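You operate a simulated robot arm through the tools that you are given. There is no shell and no other tool. Be economical: measure what you need, move in short steps, check, and stop when the job is done.

You run a simulated robot arm. Do the job below in one go: nothing can be reset, and whatever is moved stays where it is left.

JOB
Clamp the block with the purple top in the duster and powder its top.
Fine: use the felt pad and the tin; put the pad back and free the clamp; the two blocks beside it stay. Set down upright: felt pad with blue grip. A coat counts when it lies all over at full strength: go over it till it gets no stronger.
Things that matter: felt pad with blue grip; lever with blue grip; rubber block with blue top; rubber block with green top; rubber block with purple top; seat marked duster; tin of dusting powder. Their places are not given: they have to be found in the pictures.

It is judged by the outcome, as a careful person would: the job done as asked, and still so three seconds after it is handed in. It fails if anything else is knocked over, pushed out of place, dropped, spilled or broken.

ROBOT AND FRAMES
A 6-joint arm with a two-finger parallel gripper, fixed in place. Base frame: the origin is at the foot of the arm, x ahead of it, y to its left, z up; the work surface is at about z = 800. Readings come in mm, rad, newtons and seconds.
With the tool pointing down near the work surface it reaches from about 240 to 640 mm from the base axis. Its first joint turns from -1.152 to 1.152 rad. Payload 2.7 kg.
The TCP is the grasp point between the finger pads, 23 mm short of the fingertips. In the tool frame z runs along the fingers and y along their closing line. Largest opening 94 mm; finger width 38, thickness 10; the body of the gripper, 54 by 96 mm, starts 39 mm behind the TCP.
Orientation is told as [roll, pitch, yaw] about the base's x, y, z axes, in that order, counted from this pose: with the fingers straight down and closing along the base's y, the tool's x points along the base's -x, its y along +y and its z along -z.

CONTROLS
- The arm moves only by the tool apply_moves. Its arguments are lists of equal length, an entry for each row: "jaw": the gripper command, from -1 (shut) to 1 (fully open), values between in proportion; "dp": the shift along the tool's x, y, z in units of 50 mm (1.0 is 50 mm), a list of three; "turn": the turn, a rotation vector about the tool's x, y, z in units of 5 degrees (1.0 is 5 degrees), a list of three. In form: {"jaw": [jaw, ...], "dp": [[tx, ty, tz], ...], "turn": [[wx, wy, wz], ...]}. A call has 1 to 8 rows; each row shifts and turns the commanded pose from where the row before left it, along the tool's axes as they then stand. A call with a number of a shift or a turn outside -1 to 1 is refused whole. Rows are played at 5 a second. More than 50 mm and 0.15 rad between two rows, or a gripper value outside its range, and nothing of the call is played. A pose out of reach is approached as far as the arm can. The call stops where the force on the tool passes 40 N (or 10 N more than at its start, if that is more) or the arm is blocked; 0.2 s more then pass. Each finger travels about 45 mm/s and halts on what it meets, pressing with about 21 N; the grip force reading is that of the motor and also rises with nothing between the fingers. The clock runs only during rows and for 0.2 s after the last one: add rows that do not move to give the fingers time. The reply holds the time, the measured pose of the TCP, the force on the tool along the base axes, the opening and the grip force, in the units named above and with some noise, with the torque about the TCP (base axes, N m) and any sound that the robot's microphone picked up, and new pictures: "pictures" is both (left out), scene, wrist or none.
- Cameras (640 x 400 px; columns grow to the right, rows downward): "scene" is fixed at [88.8, -450.2, 1394.4]; the picture's right is [0.59, -0.81, 0.00], its down [-0.53, -0.39, -0.75] and it looks along [0.61, 0.44, -0.66] (base axes); focal length 317 px, centre (320, 200). "wrist" rides on the gripper at [86, 16, -74] in the tool frame; the picture's right is [-0.18, 0.98, 0.00], its down [-0.58, -0.11, -0.81] and it looks along [-0.79, -0.15, 0.59] (tool axes); focal length 243 px, centre (320, 200).
- probe_pixels(camera, pixels): for up to 12 pixels [column, row] of the newest picture of that camera ("zoom" is the newest enlarged one), the place [x, y, z] in the base frame of the surface seen there, good to about 2 mm. No time passes.
- inspect(camera, box): a new picture of the part [left, top, right, bottom] of that camera's present view, enlarged. No time passes.
- job_done(): hands the job in; it is judged then, once.

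Work in short steps. Measure before you move; look again where a grasp or a placing could have gone wrong, and mend it. You have 80 turns and 200 pictures in all, those below and enlarged ones among them. Open the gripper and draw the arm clear of the work before you hand the job in, unless the task says otherwise; then end with one line.

The tools are called after "Request:" as name(argument=value, ...) on one line, values as JSON. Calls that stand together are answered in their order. apply_moves: Moves the arm, as the interface text tells. Its arguments: {"type":"object","properties":{"jaw":{"type":"array","items":{"type":"number"}},"dp":{"type":"array","items":{"type":"array","items":{"type":"number"}}},"turn":{"type":"array","items":{"type":"array","items":{"type":"number"}}},"pictures":{"type":"string","enum":["both","scene","wrist","none"]}},"required":["jaw","dp","turn"]} The other tools are called the same way: probe_pixels (camera, pixels) gives the place of the surface under pixels of a picture; inspect (camera, box) takes an enlarged picture of a part of a camera's view; job_done () hands the job in.

At the start:

```text
time: 0.0
position: [332.9, -247.0, 1083.0]
tcp_rot: [0.0, -0.002, -0.001]
wrist_force: [-0.1, -0.5, 0.3]
torque: [-0.05, -0.01, -0.02]
gripper_width: 94.0
grasp_force: 0.0
```

scene: 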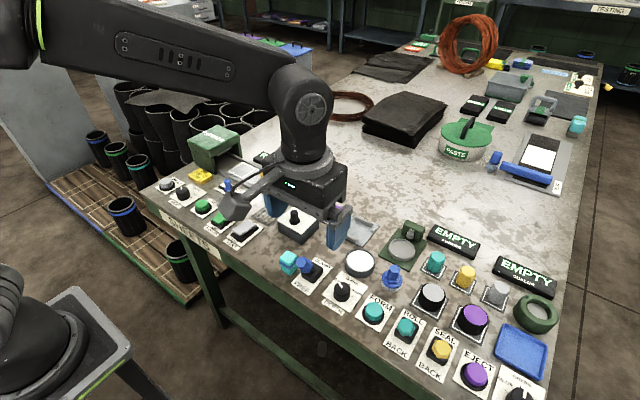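
wrist: 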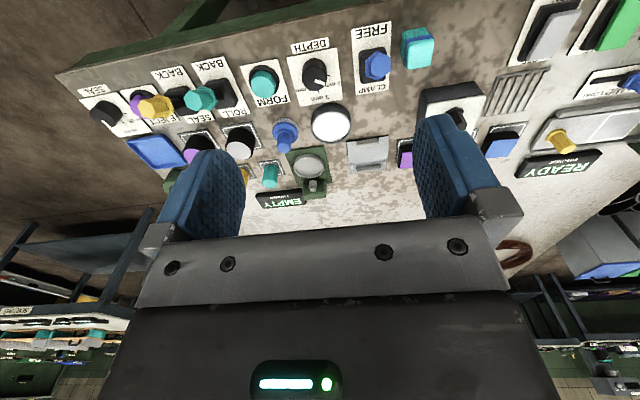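

The scene shows many items on the front of the bench around (300-560, 200-400). I enlarge parts of it to identify the pad, tin, lever, blocks and duster seat.

Request:
inspect(camera="scene", box=[270, 210, 430, 310])

Request:
inspect(camera="scene", box=[400, 220, 560, 320])

Request:
inspect(camera="scene", box=[140, 110, 300, 260])

Request:
inspect(camera="wrist", box=[330, 0, 640, 200])

```text
4.00 times, centred on (350, 260) of scene
```

zoom: 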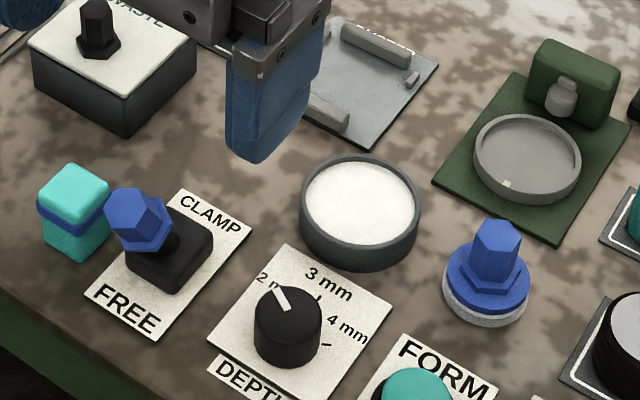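

```text
4.00 times, centred on (480, 270) of scene
```

zoom: 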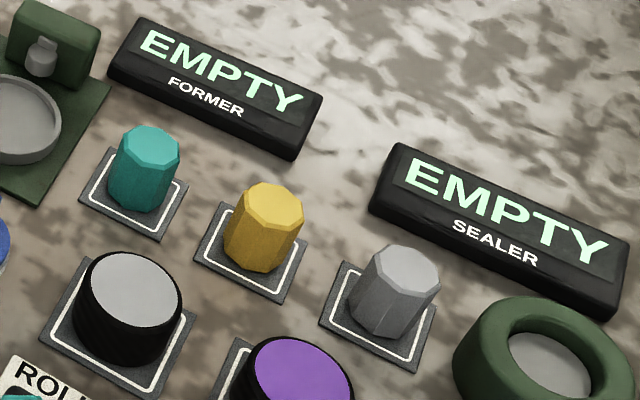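

```text
2.67 times, centred on (220, 185) of scene
```

zoom: 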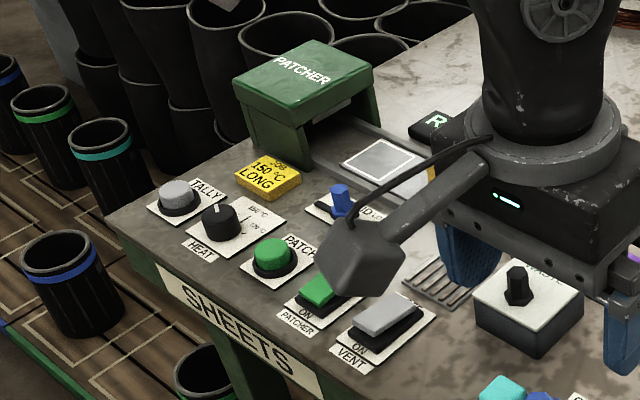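

```text
2.00 times, centred on (485, 100) of wrist
```

zoom: 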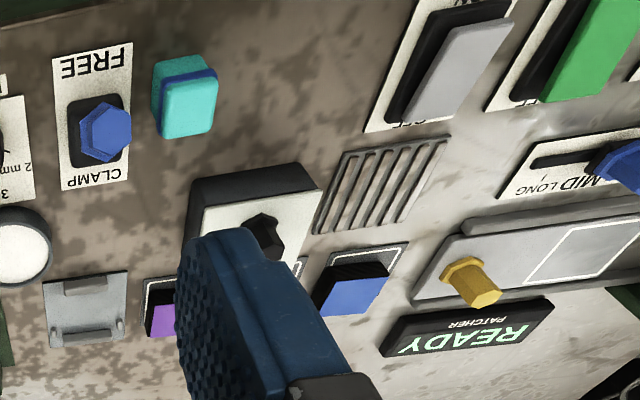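

The duster seems to be the grey tray with jaws near scene (358,230); the lever is at (305,265), pad at (392,277), tin at (360,263). I probe these and the blocks seen in the wrist view.

Request:
probe_pixels(camera="scene", pixels=[[304, 263], [311, 275], [360, 261], [374, 263], [394, 270], [392, 283], [362, 232], [348, 238], [364, 221], [373, 230], [298, 218], [289, 258]])

Request:
probe_pixels(camera="wrist", pixels=[[405, 156], [409, 145], [505, 145], [498, 132], [447, 114], [382, 65], [367, 150], [369, 142], [370, 163], [350, 152], [480, 138], [561, 140]])

Request:
inspect(camera="wrist", box=[230, 90, 420, 210])

```text
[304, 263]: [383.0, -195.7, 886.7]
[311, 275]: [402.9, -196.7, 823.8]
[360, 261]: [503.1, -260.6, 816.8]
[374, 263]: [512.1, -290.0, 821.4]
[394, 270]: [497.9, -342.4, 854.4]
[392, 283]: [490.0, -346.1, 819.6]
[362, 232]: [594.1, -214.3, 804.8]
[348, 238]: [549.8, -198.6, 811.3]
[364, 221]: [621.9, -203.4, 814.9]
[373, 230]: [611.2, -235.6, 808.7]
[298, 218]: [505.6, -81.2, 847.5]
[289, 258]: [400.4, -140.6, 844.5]
```

```text
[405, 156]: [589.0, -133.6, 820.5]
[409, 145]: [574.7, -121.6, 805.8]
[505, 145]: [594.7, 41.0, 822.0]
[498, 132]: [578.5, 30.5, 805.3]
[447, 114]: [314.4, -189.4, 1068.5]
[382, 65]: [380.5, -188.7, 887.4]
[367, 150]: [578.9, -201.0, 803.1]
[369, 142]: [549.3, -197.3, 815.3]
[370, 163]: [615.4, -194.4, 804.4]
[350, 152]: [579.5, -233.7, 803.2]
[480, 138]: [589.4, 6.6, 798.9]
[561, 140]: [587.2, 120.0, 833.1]
```

```text
3.33 times, centred on (325, 150) of wrist
```

zoom: 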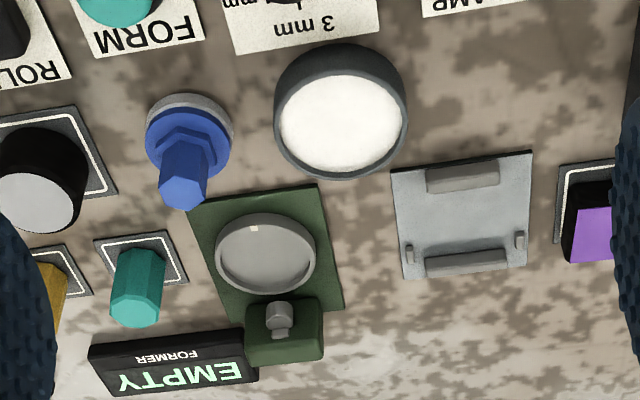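

The purple block is at about (585,-122), blue at about (590,38); green presumably between. I move the arm to +y at height to view them unobstructed.

Request:
apply_moves(jaw=[1, 1, 1, 1, 1], dp=[[0, 1, 0], [0, 1, 0], [0, 1, 0], [-0.5, 1, 0.5], [-0.5, 0.6, 0.5]], turn=[[0, 0, 0], [0, 0, 0], [0, 0, 0], [0, 0, 0], [0, 0, 0]])

```text
refused: row 4 steps farther than a row can; nothing moved
```

The step length was over the limit, so I split the moves.

Request:
apply_moves(jaw=[1, 1, 1, 1, 1, 1], dp=[[0, 0.95, 0], [0, 0.95, 0], [0, 0.95, 0], [0, 0.95, 0], [0, 0.3, 0.6], [0, 0, 0]], turn=[[0, 0, 0], [0, 0, 0], [0, 0, 0], [0, 0, 0], [0, 0, 0], [0, 0, 0]])

Request:
inspect(camera="wrist", box=[220, 90, 420, 215])

Request:
inspect(camera="scene", box=[230, 150, 400, 290])

```text
time: 1.4
position: [333.1, -41.1, 1051.4]
tcp_rot: [-0.001, 0.0, -0.001]
wrist_force: [0.3, 0.6, 0.5]
torque: [-0.03, -0.03, 0.01]
gripper_width: 94.2
grasp_force: 0.1
```

scene: 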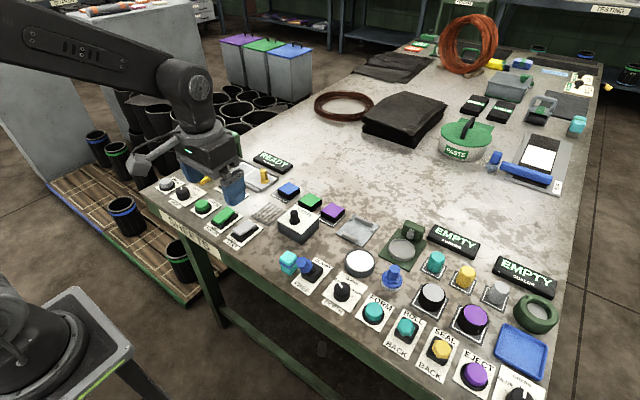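
wrist: 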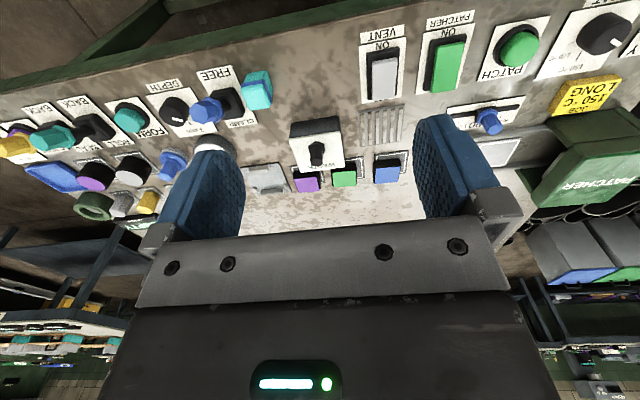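

```text
3.20 times, centred on (320, 152) of wrist
```

zoom: 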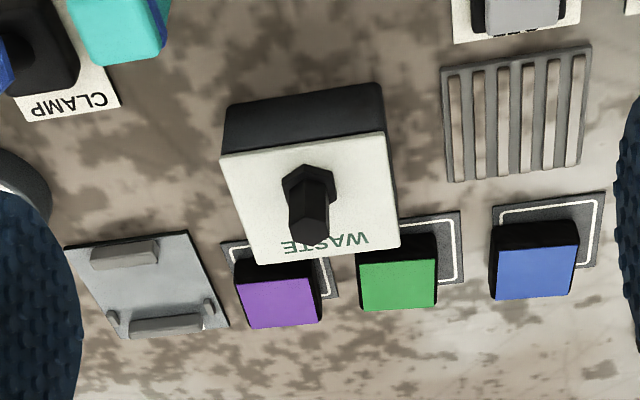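

```text
2.86 times, centred on (315, 220) of scene
```

zoom: 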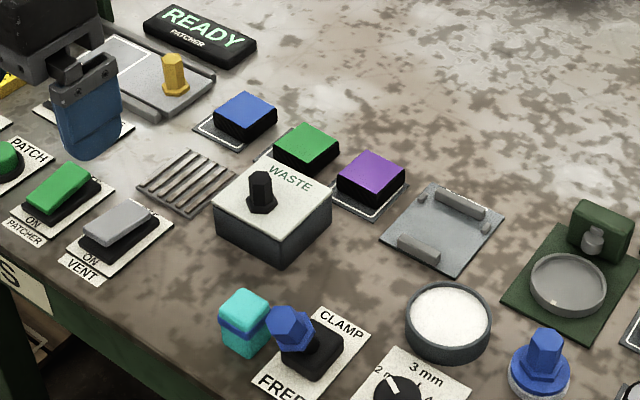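

Now the three blocks are clear in the zoom. I probe the corners of the purple top, the green block, and the seat.

Request:
probe_pixels(camera="zoom", pixels=[[372, 152], [404, 182], [374, 207], [339, 177], [372, 179], [306, 146], [335, 152], [277, 146], [440, 187], [499, 226], [456, 273], [382, 230]])

Request:
inspect(camera="scene", box=[320, 190, 400, 260])

```text
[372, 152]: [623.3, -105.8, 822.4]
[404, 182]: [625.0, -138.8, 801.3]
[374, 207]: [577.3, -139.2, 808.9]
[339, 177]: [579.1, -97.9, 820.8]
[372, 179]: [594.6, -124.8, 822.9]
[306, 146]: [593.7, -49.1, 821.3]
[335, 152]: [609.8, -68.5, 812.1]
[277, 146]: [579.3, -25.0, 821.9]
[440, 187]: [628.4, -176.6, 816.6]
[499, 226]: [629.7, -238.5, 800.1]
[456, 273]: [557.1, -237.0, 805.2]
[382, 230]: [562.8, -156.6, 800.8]
```

```text
5.71 times, centred on (360, 225) of scene
```

zoom: 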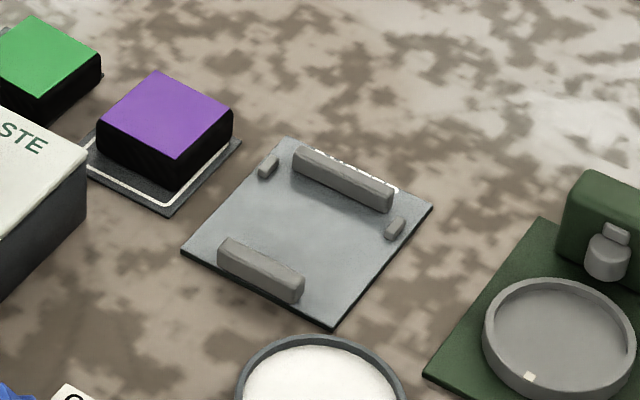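

I probe the seat parts and block corners finely in this 5.7x view.

Request:
probe_pixels(camera="zoom", pixels=[[157, 76], [228, 109], [177, 156], [102, 119], [300, 152], [390, 196], [222, 246], [300, 285], [268, 160], [396, 222], [310, 210], [290, 262]])

Request:
probe_pixels(camera="zoom", pixels=[[345, 180], [303, 172], [383, 207], [262, 250], [230, 240], [302, 275], [275, 155], [390, 232], [285, 138], [430, 208], [333, 326], [184, 252]])

```text
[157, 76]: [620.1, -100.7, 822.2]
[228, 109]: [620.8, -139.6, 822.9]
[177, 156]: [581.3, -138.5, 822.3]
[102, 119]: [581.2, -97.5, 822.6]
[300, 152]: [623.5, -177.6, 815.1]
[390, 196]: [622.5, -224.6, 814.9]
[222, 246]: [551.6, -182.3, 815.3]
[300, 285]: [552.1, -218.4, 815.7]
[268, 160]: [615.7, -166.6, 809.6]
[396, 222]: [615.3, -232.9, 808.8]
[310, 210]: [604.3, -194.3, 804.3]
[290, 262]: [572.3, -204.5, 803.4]
```

```text
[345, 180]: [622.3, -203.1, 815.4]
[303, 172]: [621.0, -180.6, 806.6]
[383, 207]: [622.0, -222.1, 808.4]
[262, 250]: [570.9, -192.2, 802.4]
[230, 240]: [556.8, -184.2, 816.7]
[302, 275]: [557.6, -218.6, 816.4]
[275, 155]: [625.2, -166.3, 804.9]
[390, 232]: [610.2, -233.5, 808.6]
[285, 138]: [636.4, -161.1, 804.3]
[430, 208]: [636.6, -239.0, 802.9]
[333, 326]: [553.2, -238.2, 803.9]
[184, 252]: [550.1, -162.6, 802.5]
```

Purple block: x 580–621, y −140…−98, centre (600.5,−119), top 822. Seat: far jaw face at x≈620 centred y≈−200, near jaw at x≈558, stubs up to 809. I move above the purple block with the jaws partly closed to clear the green block.

Request:
apply_moves(jaw=[0.35, 0.35, 0.35, 0.35, 0.35, 0.35, 0.35], dp=[[-0.89, -0.26, 0.25], [-0.89, -0.26, 0.25], [-0.89, -0.26, 0.25], [-0.89, -0.26, 0.25], [-0.89, -0.26, 0.25], [-0.89, -0.26, 0.25], [0, 0, 0]], turn=[[0, 0, 0], [0, 0, 0], [0, 0, 0], [0, 0, 0], [0, 0, 0], [0, 0, 0], [0, 0, 0]])

Request:
probe_pixels(camera="scene", pixels=[[295, 212], [284, 229], [318, 230], [296, 240], [311, 194], [329, 206], [312, 209], [301, 206]])

```text
time: 3.0
position: [600.7, -120.5, 975.5]
tcp_rot: [0.0, 0.001, -0.001]
wrist_force: [-0.5, -0.1, 0.4]
torque: [-0.03, -0.03, 0.02]
gripper_width: 63.3
grasp_force: 0.1
```

scene: 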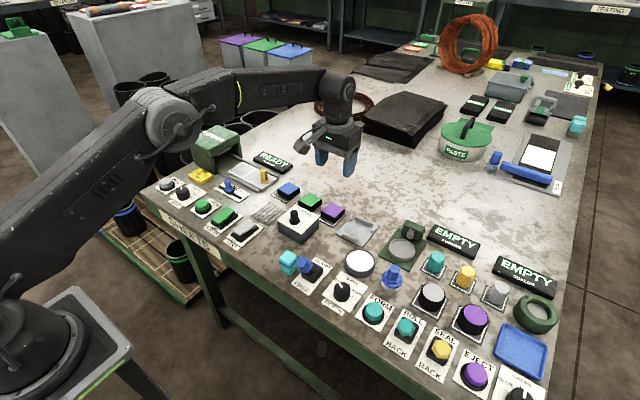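
wrist: 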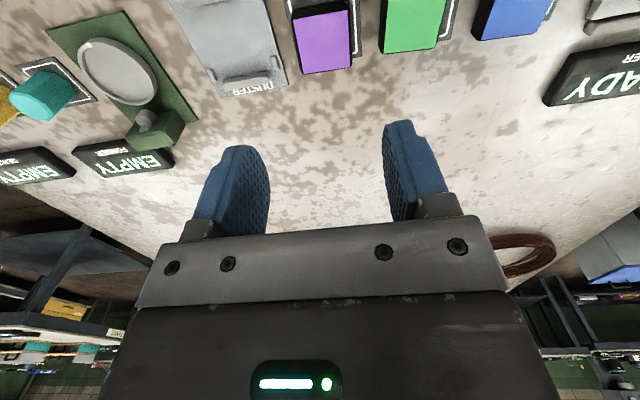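

```text
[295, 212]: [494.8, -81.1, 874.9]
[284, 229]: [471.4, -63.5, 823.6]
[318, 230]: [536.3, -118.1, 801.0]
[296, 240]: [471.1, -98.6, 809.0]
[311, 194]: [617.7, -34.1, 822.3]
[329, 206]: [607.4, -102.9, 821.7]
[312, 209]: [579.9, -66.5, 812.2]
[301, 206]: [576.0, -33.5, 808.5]
```

The reach is fine and "DUSTER" is confirmed on the seat. I descend most of the way and check the wrist camera's clearance over the waste box knob (top about z 875).

Request:
apply_moves(jaw=[0.3, 0.3, 0.3, 0.3], dp=[[0, 0.02, 0.9], [0, 0, 0.9], [0, 0, 0.4], [0, 0, 0]], turn=[[0, 0, 0], [0, 0, 0], [0, 0, 0], [0, 0, 0]], pictures="both")

Request:
inspect(camera="scene", box=[260, 150, 380, 260])

```text
time: 4.0
position: [600.3, -119.3, 868.3]
tcp_rot: [0.001, 0.0, 0.0]
wrist_force: [-0.1, -0.5, 0.1]
torque: [-0.01, 0.03, -0.05]
gripper_width: 60.7
grasp_force: 0.1
```

scene: 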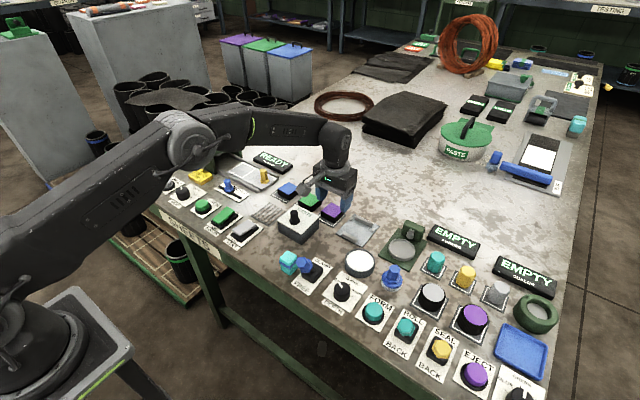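
wrist: 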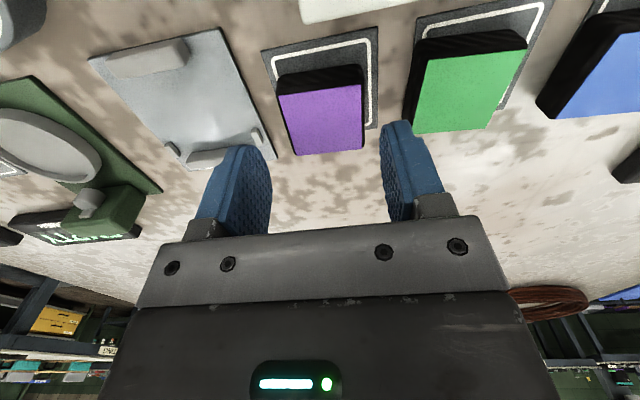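

```text
3.64 times, centred on (320, 205) of scene
```

zoom: 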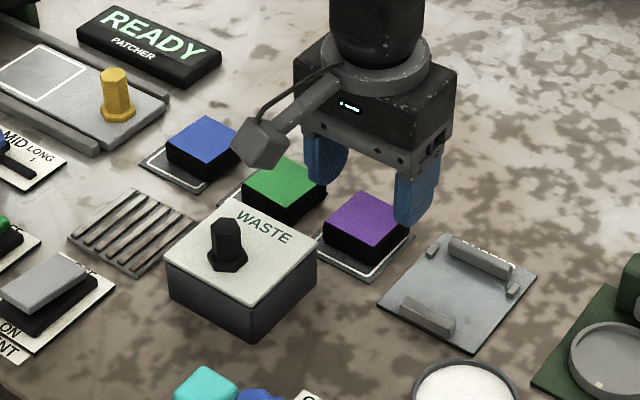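

I check the camera box's bottom corner and knob top in this zoom.

Request:
probe_pixels(camera="zoom", pixels=[[262, 145], [240, 150], [268, 165], [222, 222], [228, 220], [235, 155], [250, 160], [282, 155]])

```text
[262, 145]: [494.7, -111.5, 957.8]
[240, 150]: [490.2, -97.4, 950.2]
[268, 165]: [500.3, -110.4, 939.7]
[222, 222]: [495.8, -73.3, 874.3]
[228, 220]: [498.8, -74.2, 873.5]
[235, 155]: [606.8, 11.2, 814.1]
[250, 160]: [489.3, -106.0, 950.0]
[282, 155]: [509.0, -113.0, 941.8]
```

Camera bottom will be about 905, clear of the knob at 875. I descend to z≈833 and close.

Request:
apply_moves(jaw=[0.3, 0.3, -0.4, -1, -1, -1], dp=[[0, 0, 0.4], [0, 0, 0.3], [0, 0, 0], [0, 0, 0], [0, 0, 0], [0, 0, 0]], turn=[[0, 0, 0], [0, 0, 0], [0, 0, 0], [0, 0, 0], [0, 0, 0], [0, 0, 0]], pictures="both")

```text
time: 5.4
position: [599.9, -120.0, 832.7]
tcp_rot: [-0.001, -0.001, 0.0]
wrist_force: [0.0, 0.9, -0.1]
torque: [-0.02, -0.01, 0.02]
gripper_width: 47.2
grasp_force: 21.5
```

scene: 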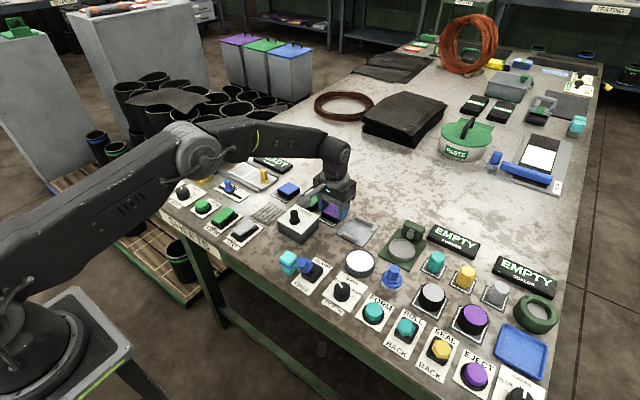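
wrist: 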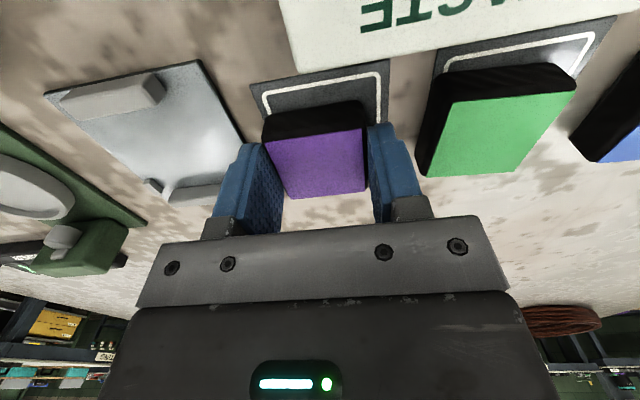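

The block is held (47 mm wide). I lift 40 mm and carry over the seat at (595,−200).

Request:
apply_moves(jaw=[-1, -1, -1, -1, -1], dp=[[0, 0, -0.4], [0, 0, -0.4], [0.05, -0.8, 0], [0.05, -0.8, 0], [0, 0, 0]], turn=[[0, 0, 0], [0, 0, 0], [0, 0, 0], [0, 0, 0], [0, 0, 0]])

Request:
inspect(camera="wrist", box=[180, 60, 460, 230])

Request:
inspect(camera="scene", box=[310, 170, 410, 250])

```text
time: 6.6
position: [594.9, -199.3, 873.3]
tcp_rot: [0.001, -0.002, 0.002]
wrist_force: [0.1, -0.6, 0.0]
torque: [-0.01, 0.02, -0.01]
gripper_width: 47.0
grasp_force: 21.1
```

scene: 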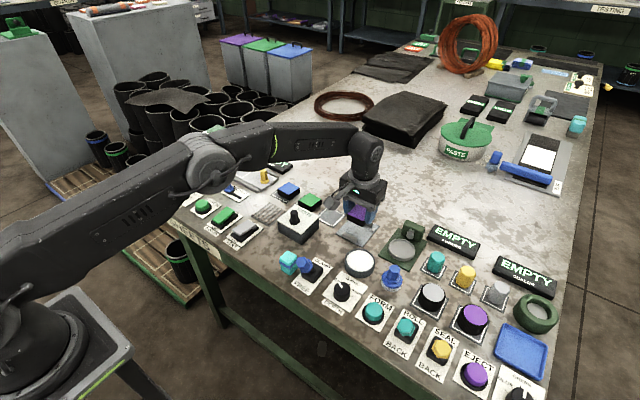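
wrist: 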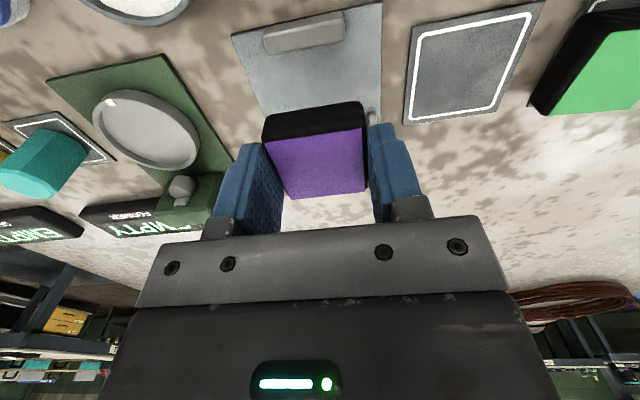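

```text
2.29 times, centred on (320, 145) of wrist
```

zoom: 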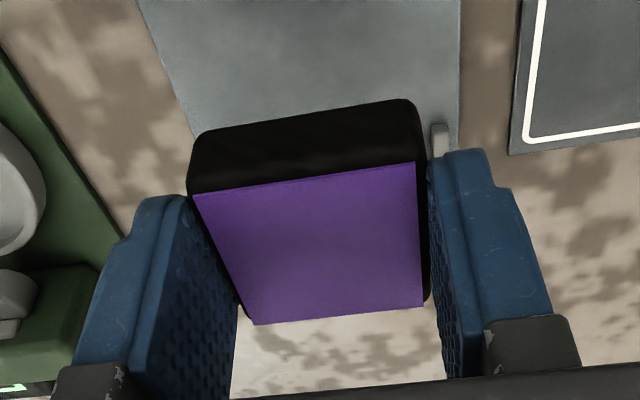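

```text
5.00 times, centred on (360, 210) of scene
```

zoom: 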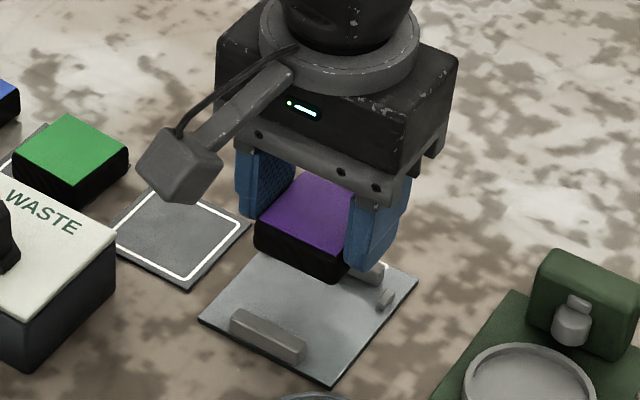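

The purple face is about 41 mm and the rubber body about 46 mm. I probe the face corners in hand to know the block's offset, and the mat surface.

Request:
probe_pixels(camera="wrist", pixels=[[266, 146], [360, 133], [292, 200], [363, 193], [320, 165], [460, 70], [300, 80], [372, 118]])

```text
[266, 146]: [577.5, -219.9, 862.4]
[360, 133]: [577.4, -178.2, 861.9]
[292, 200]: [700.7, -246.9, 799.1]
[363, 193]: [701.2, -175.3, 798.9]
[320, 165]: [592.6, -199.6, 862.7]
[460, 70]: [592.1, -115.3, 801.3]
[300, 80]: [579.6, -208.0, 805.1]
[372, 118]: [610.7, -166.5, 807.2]
```

Block far side would be about 619, so I back off 2 mm in x and lower towards z≈836.

Request:
apply_moves(jaw=[-1, -1, -1, -1], dp=[[0.05, -0.02, 0.4], [0, 0, 0.3], [0, 0, 0.03], [0, 0, 0]], turn=[[0, 0, 0], [0, 0, 0], [0, 0, 0], [0, 0, 0]])

Request:
inspect(camera="scene", box=[310, 170, 410, 250])

```text
time: 7.6
position: [593.3, -199.8, 834.3]
tcp_rot: [0.002, 0.0, 0.0]
wrist_force: [0.0, 0.1, -0.3]
torque: [-0.02, 0.0, -0.03]
gripper_width: 47.2
grasp_force: 21.7
```

scene: 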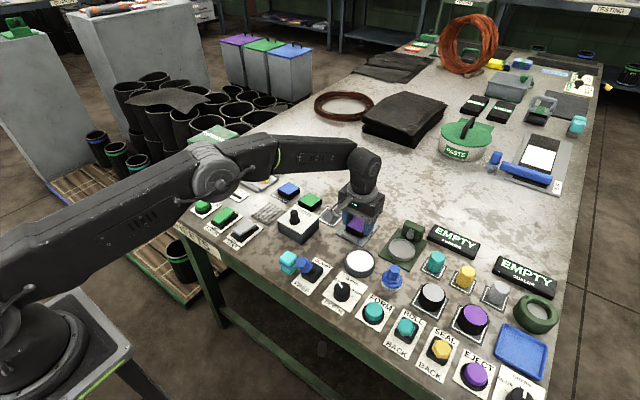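
wrist: 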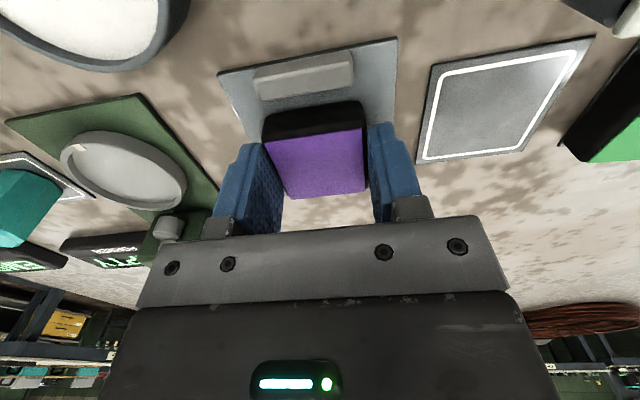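

```text
5.00 times, centred on (360, 210) of scene
```

zoom: 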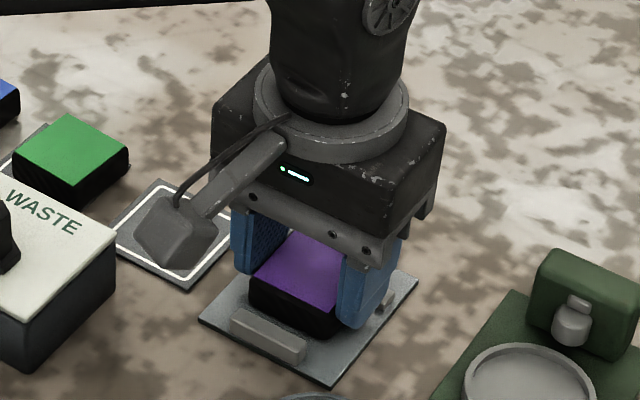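

No contact force yet; I lower about 1 mm more, and check force before opening.

Request:
apply_moves(jaw=[-1, -1], dp=[[0, 0, 0.025], [0, 0, 0]], turn=[[0, 0, 0], [0, 0, 0]], pictures="none")

```text
time: 8.2
position: [592.2, -200.0, 833.3]
tcp_rot: [0.0, 0.0, 0.0]
wrist_force: [1.2, 0.5, -0.5]
torque: [-0.03, 0.0, -0.02]
gripper_width: 47.3
grasp_force: 21.2
```

Still no contact; one more small step of 1 mm.

Request:
apply_moves(jaw=[-1, -1], dp=[[0, 0, 0.025], [0, 0, 0]], turn=[[0, 0, 0], [0, 0, 0]], pictures="none")

Request:
probe_pixels(camera="wrist", pixels=[[240, 100], [380, 85], [500, 105], [320, 165], [300, 110], [445, 155]])

```text
time: 8.8
position: [592.6, -200.6, 833.9]
tcp_rot: [0.001, 0.0, 0.0]
wrist_force: [-1.5, -0.5, 2.0]
torque: [0.04, 0.01, 0.04]
gripper_width: 47.1
grasp_force: 21.0
```

```text
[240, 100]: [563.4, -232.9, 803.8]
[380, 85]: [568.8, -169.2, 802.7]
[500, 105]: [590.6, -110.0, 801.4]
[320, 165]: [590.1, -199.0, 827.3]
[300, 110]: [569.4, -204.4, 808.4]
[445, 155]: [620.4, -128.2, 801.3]
```

There is now 2 N upward: contact. I open to 62 mm and rise straight up.

Request:
apply_moves(jaw=[0.3, 0.3, 0.3, 0.3, 0.3], dp=[[0, 0, 0], [0, 0, 0], [0, 0, -0.5], [0, 0, -0.9], [0, 0, -0.6]], turn=[[0, 0, 0], [0, 0, 0], [0, 0, 0], [0, 0, 0], [0, 0, 0]])

Request:
inspect(camera="scene", box=[270, 200, 420, 300])

```text
time: 10.0
position: [592.7, -198.5, 933.0]
tcp_rot: [0.0, -0.001, -0.002]
wrist_force: [0.4, -0.5, -1.1]
torque: [-0.01, 0.01, 0.01]
gripper_width: 61.1
grasp_force: 0.0
```

scene: 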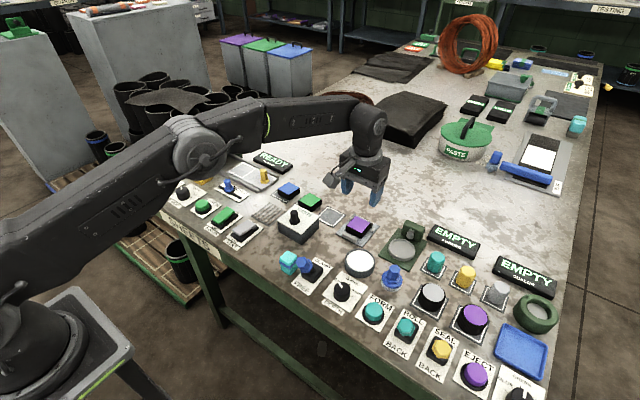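
wrist: 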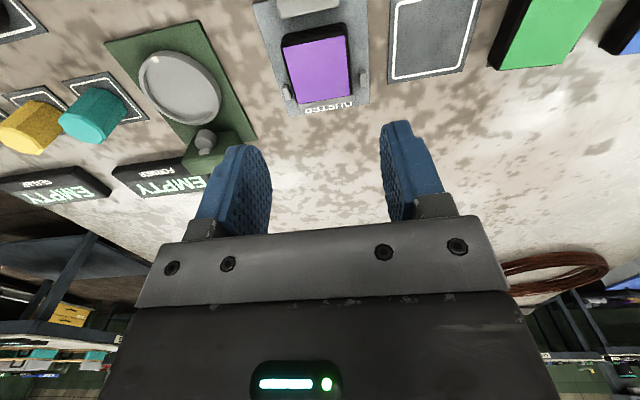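

```text
4.00 times, centred on (345, 250) of scene
```

zoom: 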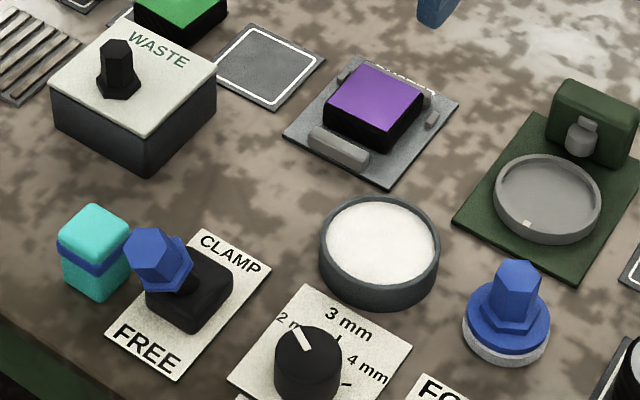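

The block sits in the seat between stubs and jaws. Now the lever: I probe its grip and base details.

Request:
inspect(camera="scene", box=[280, 240, 344, 300])

Request:
probe_pixels(camera="scene", pixels=[[304, 261], [308, 258], [303, 268], [313, 263], [317, 270], [322, 275], [327, 270], [310, 281], [297, 250], [308, 308], [336, 267], [290, 272]])

```text
6.67 times, centred on (312, 270) of scene
```

zoom: 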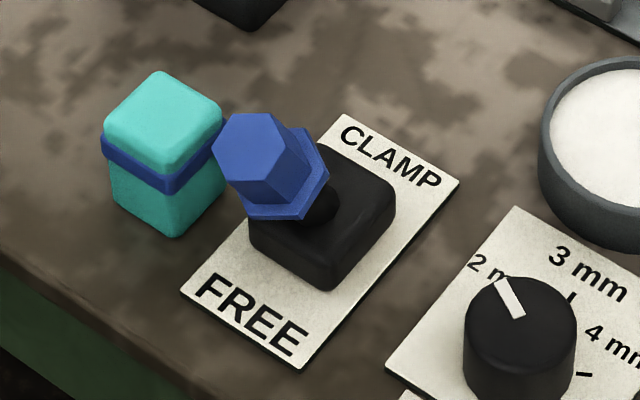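

```text
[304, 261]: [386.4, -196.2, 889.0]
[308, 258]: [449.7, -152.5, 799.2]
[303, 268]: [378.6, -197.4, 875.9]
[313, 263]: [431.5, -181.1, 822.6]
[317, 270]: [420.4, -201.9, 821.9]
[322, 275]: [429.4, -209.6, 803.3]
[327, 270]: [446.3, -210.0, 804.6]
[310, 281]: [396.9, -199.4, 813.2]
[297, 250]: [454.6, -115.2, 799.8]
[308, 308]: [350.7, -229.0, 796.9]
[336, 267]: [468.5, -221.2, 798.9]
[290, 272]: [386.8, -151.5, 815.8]
```

Lever grip is at about (385,−196), z 850–890, tilted to FREE (−x); base near (412,−195). I fly back with jaws shut to x≈335, to then come down behind the grip.

Request:
apply_moves(jaw=[-1, -1, -1, -1, -1, -1, -1], dp=[[0, 0, -0.5], [0.87, 0, 0], [0.87, 0, 0], [0.87, 0, 0], [0.87, 0, 0], [0.87, 0, 0], [0.87, 0.06, 0]], turn=[[0, 0, 0], [0, 0, 0], [0, 0, 0], [0, 0, 0], [0, 0, 0], [0, 0, 0], [0, 0, 0]])

Request:
inspect(camera="scene", box=[240, 180, 360, 300])

```text
time: 11.6
position: [332.2, -197.3, 958.6]
tcp_rot: [0.001, -0.002, -0.001]
wrist_force: [0.0, 0.5, -0.3]
torque: [0.01, -0.03, -0.01]
gripper_width: 0.0
grasp_force: 20.5
```

scene: 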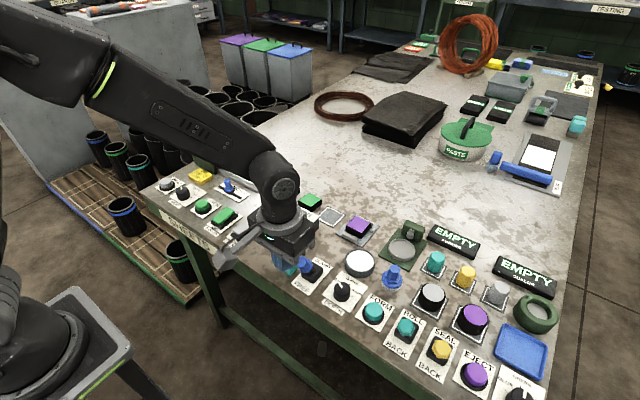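
wrist: 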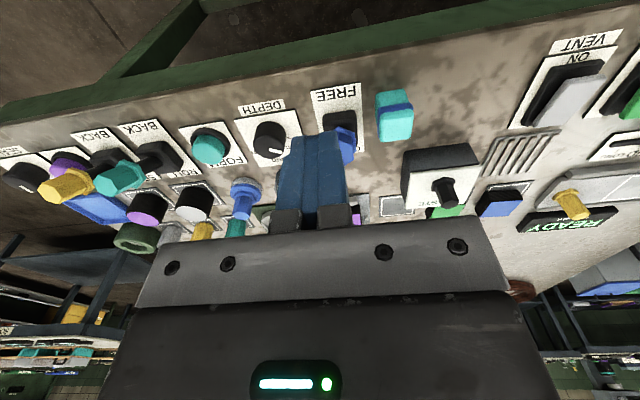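

```text
3.33 times, centred on (300, 240) of scene
```

zoom: 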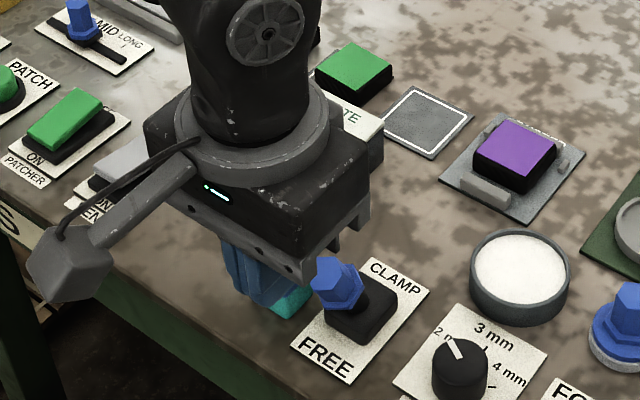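

Descend 70 mm behind the grip, then start pushing +x gently.

Request:
apply_moves(jaw=[-1, -1, -1, -1, -1], dp=[[0, 0.02, 0.7], [0, 0, 0.7], [-0.4, 0, 0], [-0.3, 0, 0], [-0.2, 0, 0]], turn=[[0, 0, 0], [0, 0, 0], [0, 0, 0], [0, 0, 0], [0, 0, 0]], pictures="scene")

Request:
inspect(camera="scene", box=[260, 200, 380, 300])

```text
time: 12.6
position: [365.9, -196.4, 891.4]
tcp_rot: [-0.003, -0.001, 0.0]
wrist_force: [-5.5, 5.5, 11.6]
torque: [0.12, -0.18, 0.13]
gripper_width: 0.1
grasp_force: 21.1
stopped in row 5: the force on the tool passed its limit at 49 N (the readings are from after the stop); the commanded pose is now the measured one
```

scene: 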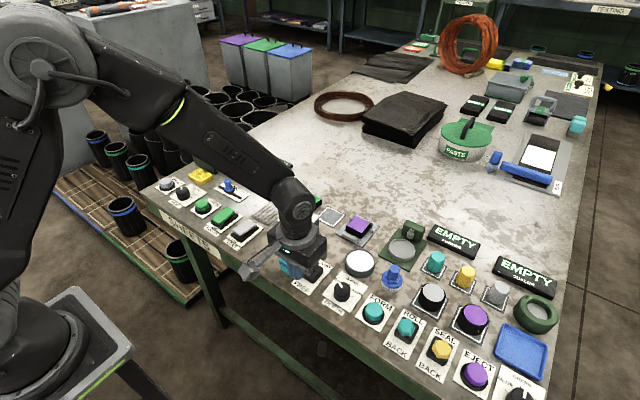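

```text
4.00 times, centred on (320, 250) of scene
```

zoom: 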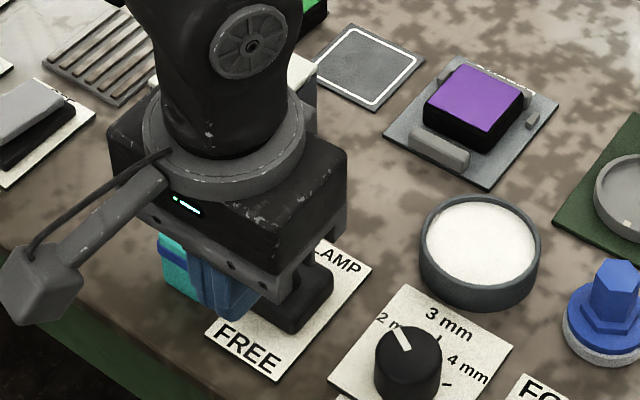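

The push met 49 N, with an upward part: the tips probably ride on the grip's lower flange. I look from the wrist camera after backing off 15 mm and rising 7 mm.

Request:
apply_moves(jaw=[-1, -1, -1], dp=[[0.5, 0, 0], [0, 0, -0.12], [0, 0, 0]], turn=[[0, 0, 0], [0, 0, 0], [0, 0, 0]])

Request:
inspect(camera="scene", box=[260, 230, 340, 300])

Request:
inspect(camera="wrist", box=[220, 40, 440, 240])

```text
time: 13.4
position: [340.6, -197.1, 897.8]
tcp_rot: [-0.001, -0.003, 0.002]
wrist_force: [0.4, 0.2, -0.9]
torque: [-0.01, -0.03, -0.01]
gripper_width: 0.0
grasp_force: 21.2
```

scene: 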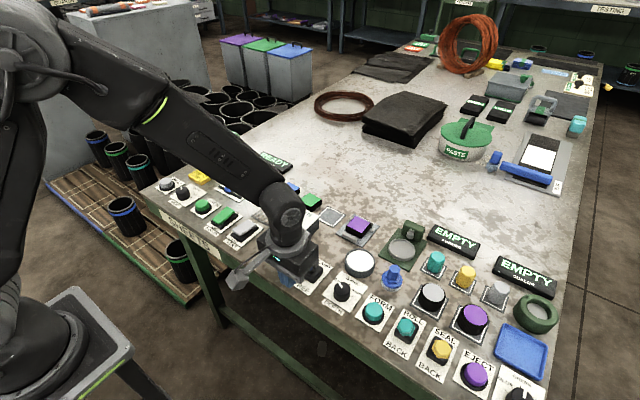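
wrist: 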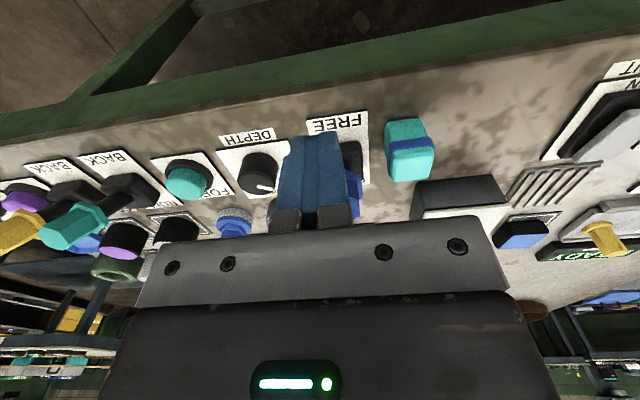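

```text
5.71 times, centred on (300, 265) of scene
```

zoom: 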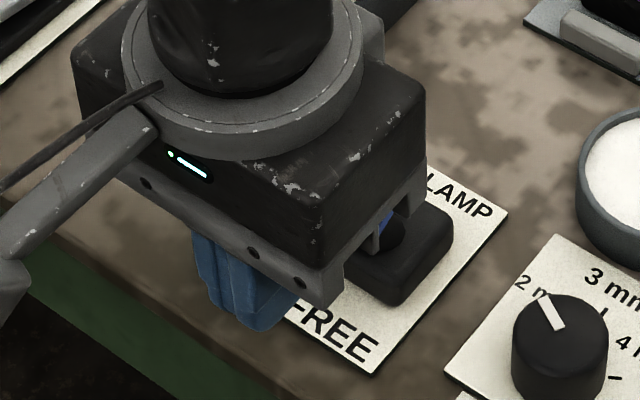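

```text
2.00 times, centred on (330, 140) of wrist
```

zoom: 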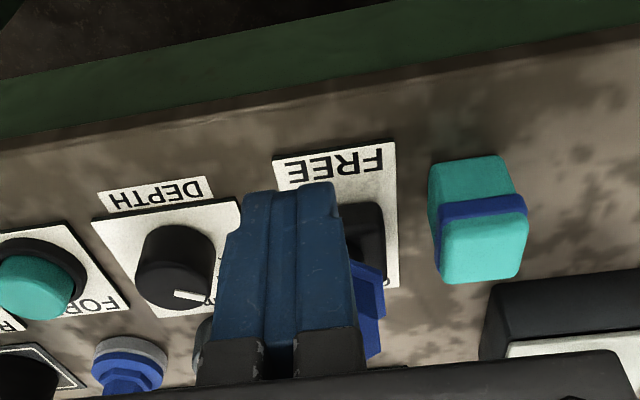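

I shift +4 mm in y to centre on the grip (y≈−192) and push in smaller steps.

Request:
apply_moves(jaw=[-1, -1, -1, -1, -1, -1, -1, -1], dp=[[0, 0.08, 0], [-0.3, 0, 0], [-0.1, 0, 0], [-0.1, 0, 0], [-0.1, 0, 0], [-0.1, 0, 0], [-0.1, 0, 0], [-0.1, 0, 0]], turn=[[0, 0, 0], [0, 0, 0], [0, 0, 0], [0, 0, 0], [0, 0, 0], [0, 0, 0], [0, 0, 0], [0, 0, 0]], pictures="scene")

Request:
inspect(camera="scene", box=[270, 200, 390, 300])

```text
time: 15.2
position: [385.3, -194.6, 897.5]
tcp_rot: [-0.002, -0.003, 0.002]
wrist_force: [-2.9, -0.3, 6.0]
torque: [0.03, 0.02, -0.04]
gripper_width: 0.0
grasp_force: 21.1
```

scene: 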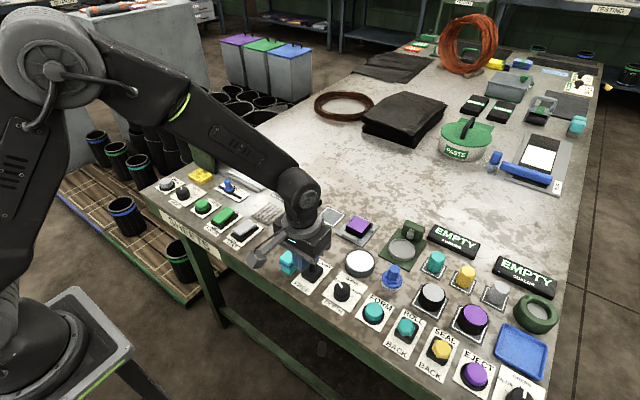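

```text
4.00 times, centred on (330, 250) of scene
```

zoom: 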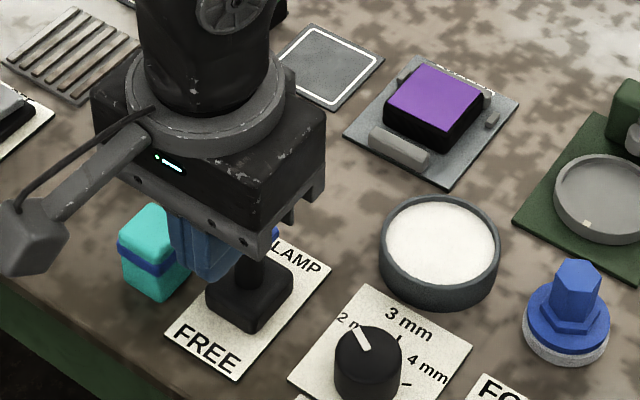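

The lever is moving with light force. I continue pushing.

Request:
apply_moves(jaw=[-1, -1, -1, -1, -1], dp=[[-0.1, 0, 0], [-0.1, 0, 0], [-0.1, 0, 0], [-0.1, 0, 0], [-0.1, 0, 0]], turn=[[0, 0, 0], [0, 0, 0], [0, 0, 0], [0, 0, 0], [0, 0, 0]], pictures="scene")

Request:
inspect(camera="scene", box=[270, 200, 390, 300])

```text
time: 16.4
position: [410.7, -193.7, 897.4]
tcp_rot: [-0.001, -0.002, 0.0]
wrist_force: [0.3, 0.8, 0.5]
torque: [0.0, 0.01, -0.01]
gripper_width: 0.0
grasp_force: 20.8
```

scene: 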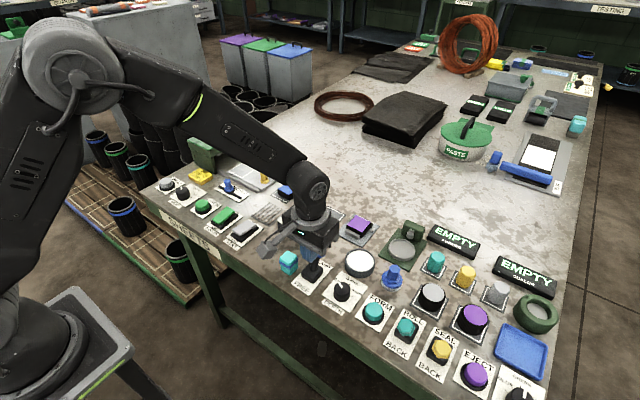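

```text
4.00 times, centred on (330, 250) of scene
```

zoom: 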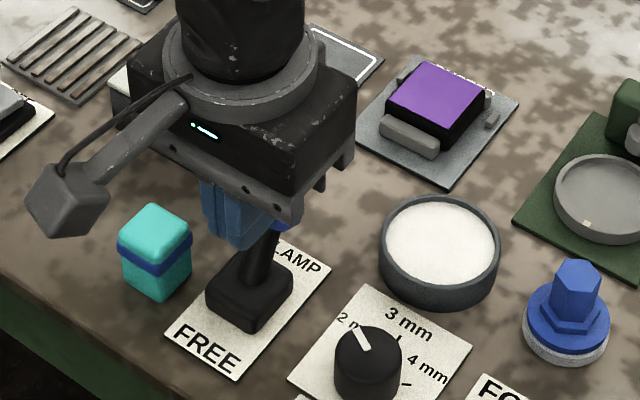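

The near jaw has closed onto the block, force now near zero. I push a little further to confirm the lever's end, stopping at contact.

Request:
apply_moves(jaw=[-1, -1, -1, -1], dp=[[-0.06, 0, 0], [-0.06, 0, 0], [-0.06, 0, 0], [0, 0, 0]], turn=[[0, 0, 0], [0, 0, 0], [0, 0, 0], [0, 0, 0]], pictures="none")

Request:
apply_moves(jaw=[-1, -1, -1, -1], dp=[[0.6, 0, 0], [0.6, 0, 0], [0, 0, -0.8], [0, 0, -0.5]], turn=[[0, 0, 0], [0, 0, 0], [0, 0, 0], [0, 0, 0]])

Request:
inspect(camera="scene", box=[290, 200, 410, 300])

```text
time: 17.2
position: [412.4, -193.1, 896.4]
tcp_rot: [0.006, 0.016, 0.0]
wrist_force: [-10.5, -0.9, 7.7]
torque: [0.05, 0.08, -0.03]
gripper_width: 0.0
grasp_force: 20.9
stopped in row 3: the force on the tool passed its limit at 44 N (the readings are from after the stop); the commanded pose is now the measured one
```

```text
time: 18.2
position: [355.8, -192.8, 960.9]
tcp_rot: [0.004, 0.014, 0.0]
wrist_force: [1.6, -0.1, 0.6]
torque: [0.01, 0.02, -0.02]
gripper_width: 0.2
grasp_force: 21.2
```

scene: 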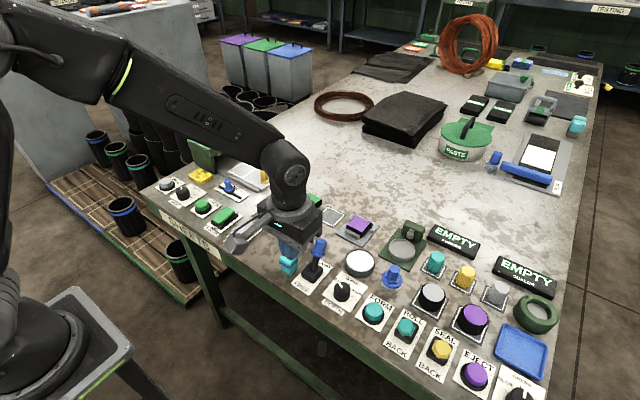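
wrist: 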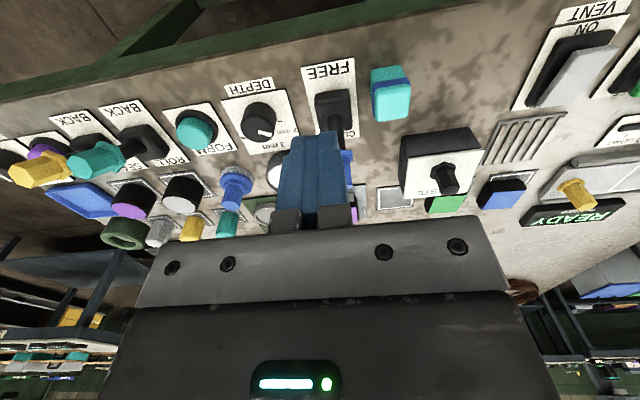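

```text
4.00 times, centred on (350, 250) of scene
```

zoom: 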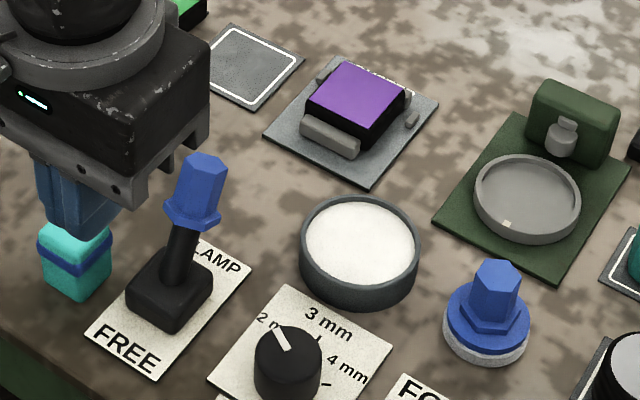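

The lever is at CLAMP and the block clamped. Next the pad: I measure the pad, its grip and the tin.

Request:
inspect(camera="scene", box=[335, 235, 425, 305])

Request:
probe_pixels(camera="zoom", pixels=[[178, 132], [178, 195], [75, 190], [285, 195], [178, 255], [70, 190], [290, 195], [178, 270], [405, 255], [405, 190], [350, 310], [460, 310]])

```text
5.71 times, centred on (380, 270) of scene
```

zoom: 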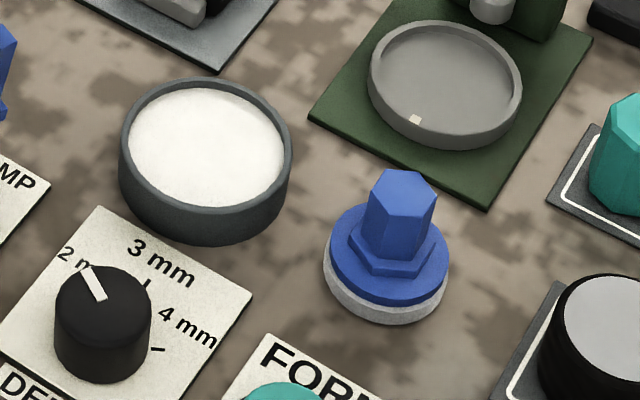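

```text
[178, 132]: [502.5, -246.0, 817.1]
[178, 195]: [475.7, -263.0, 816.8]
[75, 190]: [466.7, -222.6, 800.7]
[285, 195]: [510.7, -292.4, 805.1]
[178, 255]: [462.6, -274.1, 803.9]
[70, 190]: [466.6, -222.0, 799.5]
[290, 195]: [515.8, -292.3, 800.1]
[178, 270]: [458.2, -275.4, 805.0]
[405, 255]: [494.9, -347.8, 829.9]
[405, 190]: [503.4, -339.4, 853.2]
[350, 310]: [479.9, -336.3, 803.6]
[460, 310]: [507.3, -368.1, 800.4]
```

Request:
probe_pixels(camera="zoom", pixels=[[403, 180], [375, 205], [430, 210], [400, 250], [362, 250], [440, 265], [328, 250], [445, 240], [388, 297], [385, 315], [333, 275], [440, 300]])

Request:
probe_pixels(camera="zoom", pixels=[[205, 78], [205, 92], [123, 140], [132, 150], [291, 160], [282, 160], [195, 210], [195, 202], [260, 90], [140, 195], [370, 172], [436, 180]])

```text
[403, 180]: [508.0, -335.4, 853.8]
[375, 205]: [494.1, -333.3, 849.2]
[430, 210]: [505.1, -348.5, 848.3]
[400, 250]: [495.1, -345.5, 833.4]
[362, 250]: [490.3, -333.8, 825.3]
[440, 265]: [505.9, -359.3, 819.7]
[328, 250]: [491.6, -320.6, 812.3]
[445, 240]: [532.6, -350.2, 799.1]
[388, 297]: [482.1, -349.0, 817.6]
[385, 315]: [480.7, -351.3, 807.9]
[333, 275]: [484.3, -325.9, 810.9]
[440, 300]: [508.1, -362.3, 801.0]
```

```text
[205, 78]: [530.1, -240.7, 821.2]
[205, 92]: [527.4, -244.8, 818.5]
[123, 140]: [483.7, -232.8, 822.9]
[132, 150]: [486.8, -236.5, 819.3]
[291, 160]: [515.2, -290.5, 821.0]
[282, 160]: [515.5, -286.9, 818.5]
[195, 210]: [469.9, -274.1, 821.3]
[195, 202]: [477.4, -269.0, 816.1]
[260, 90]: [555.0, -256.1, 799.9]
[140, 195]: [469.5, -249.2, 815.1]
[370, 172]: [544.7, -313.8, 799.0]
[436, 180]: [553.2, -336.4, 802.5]
```

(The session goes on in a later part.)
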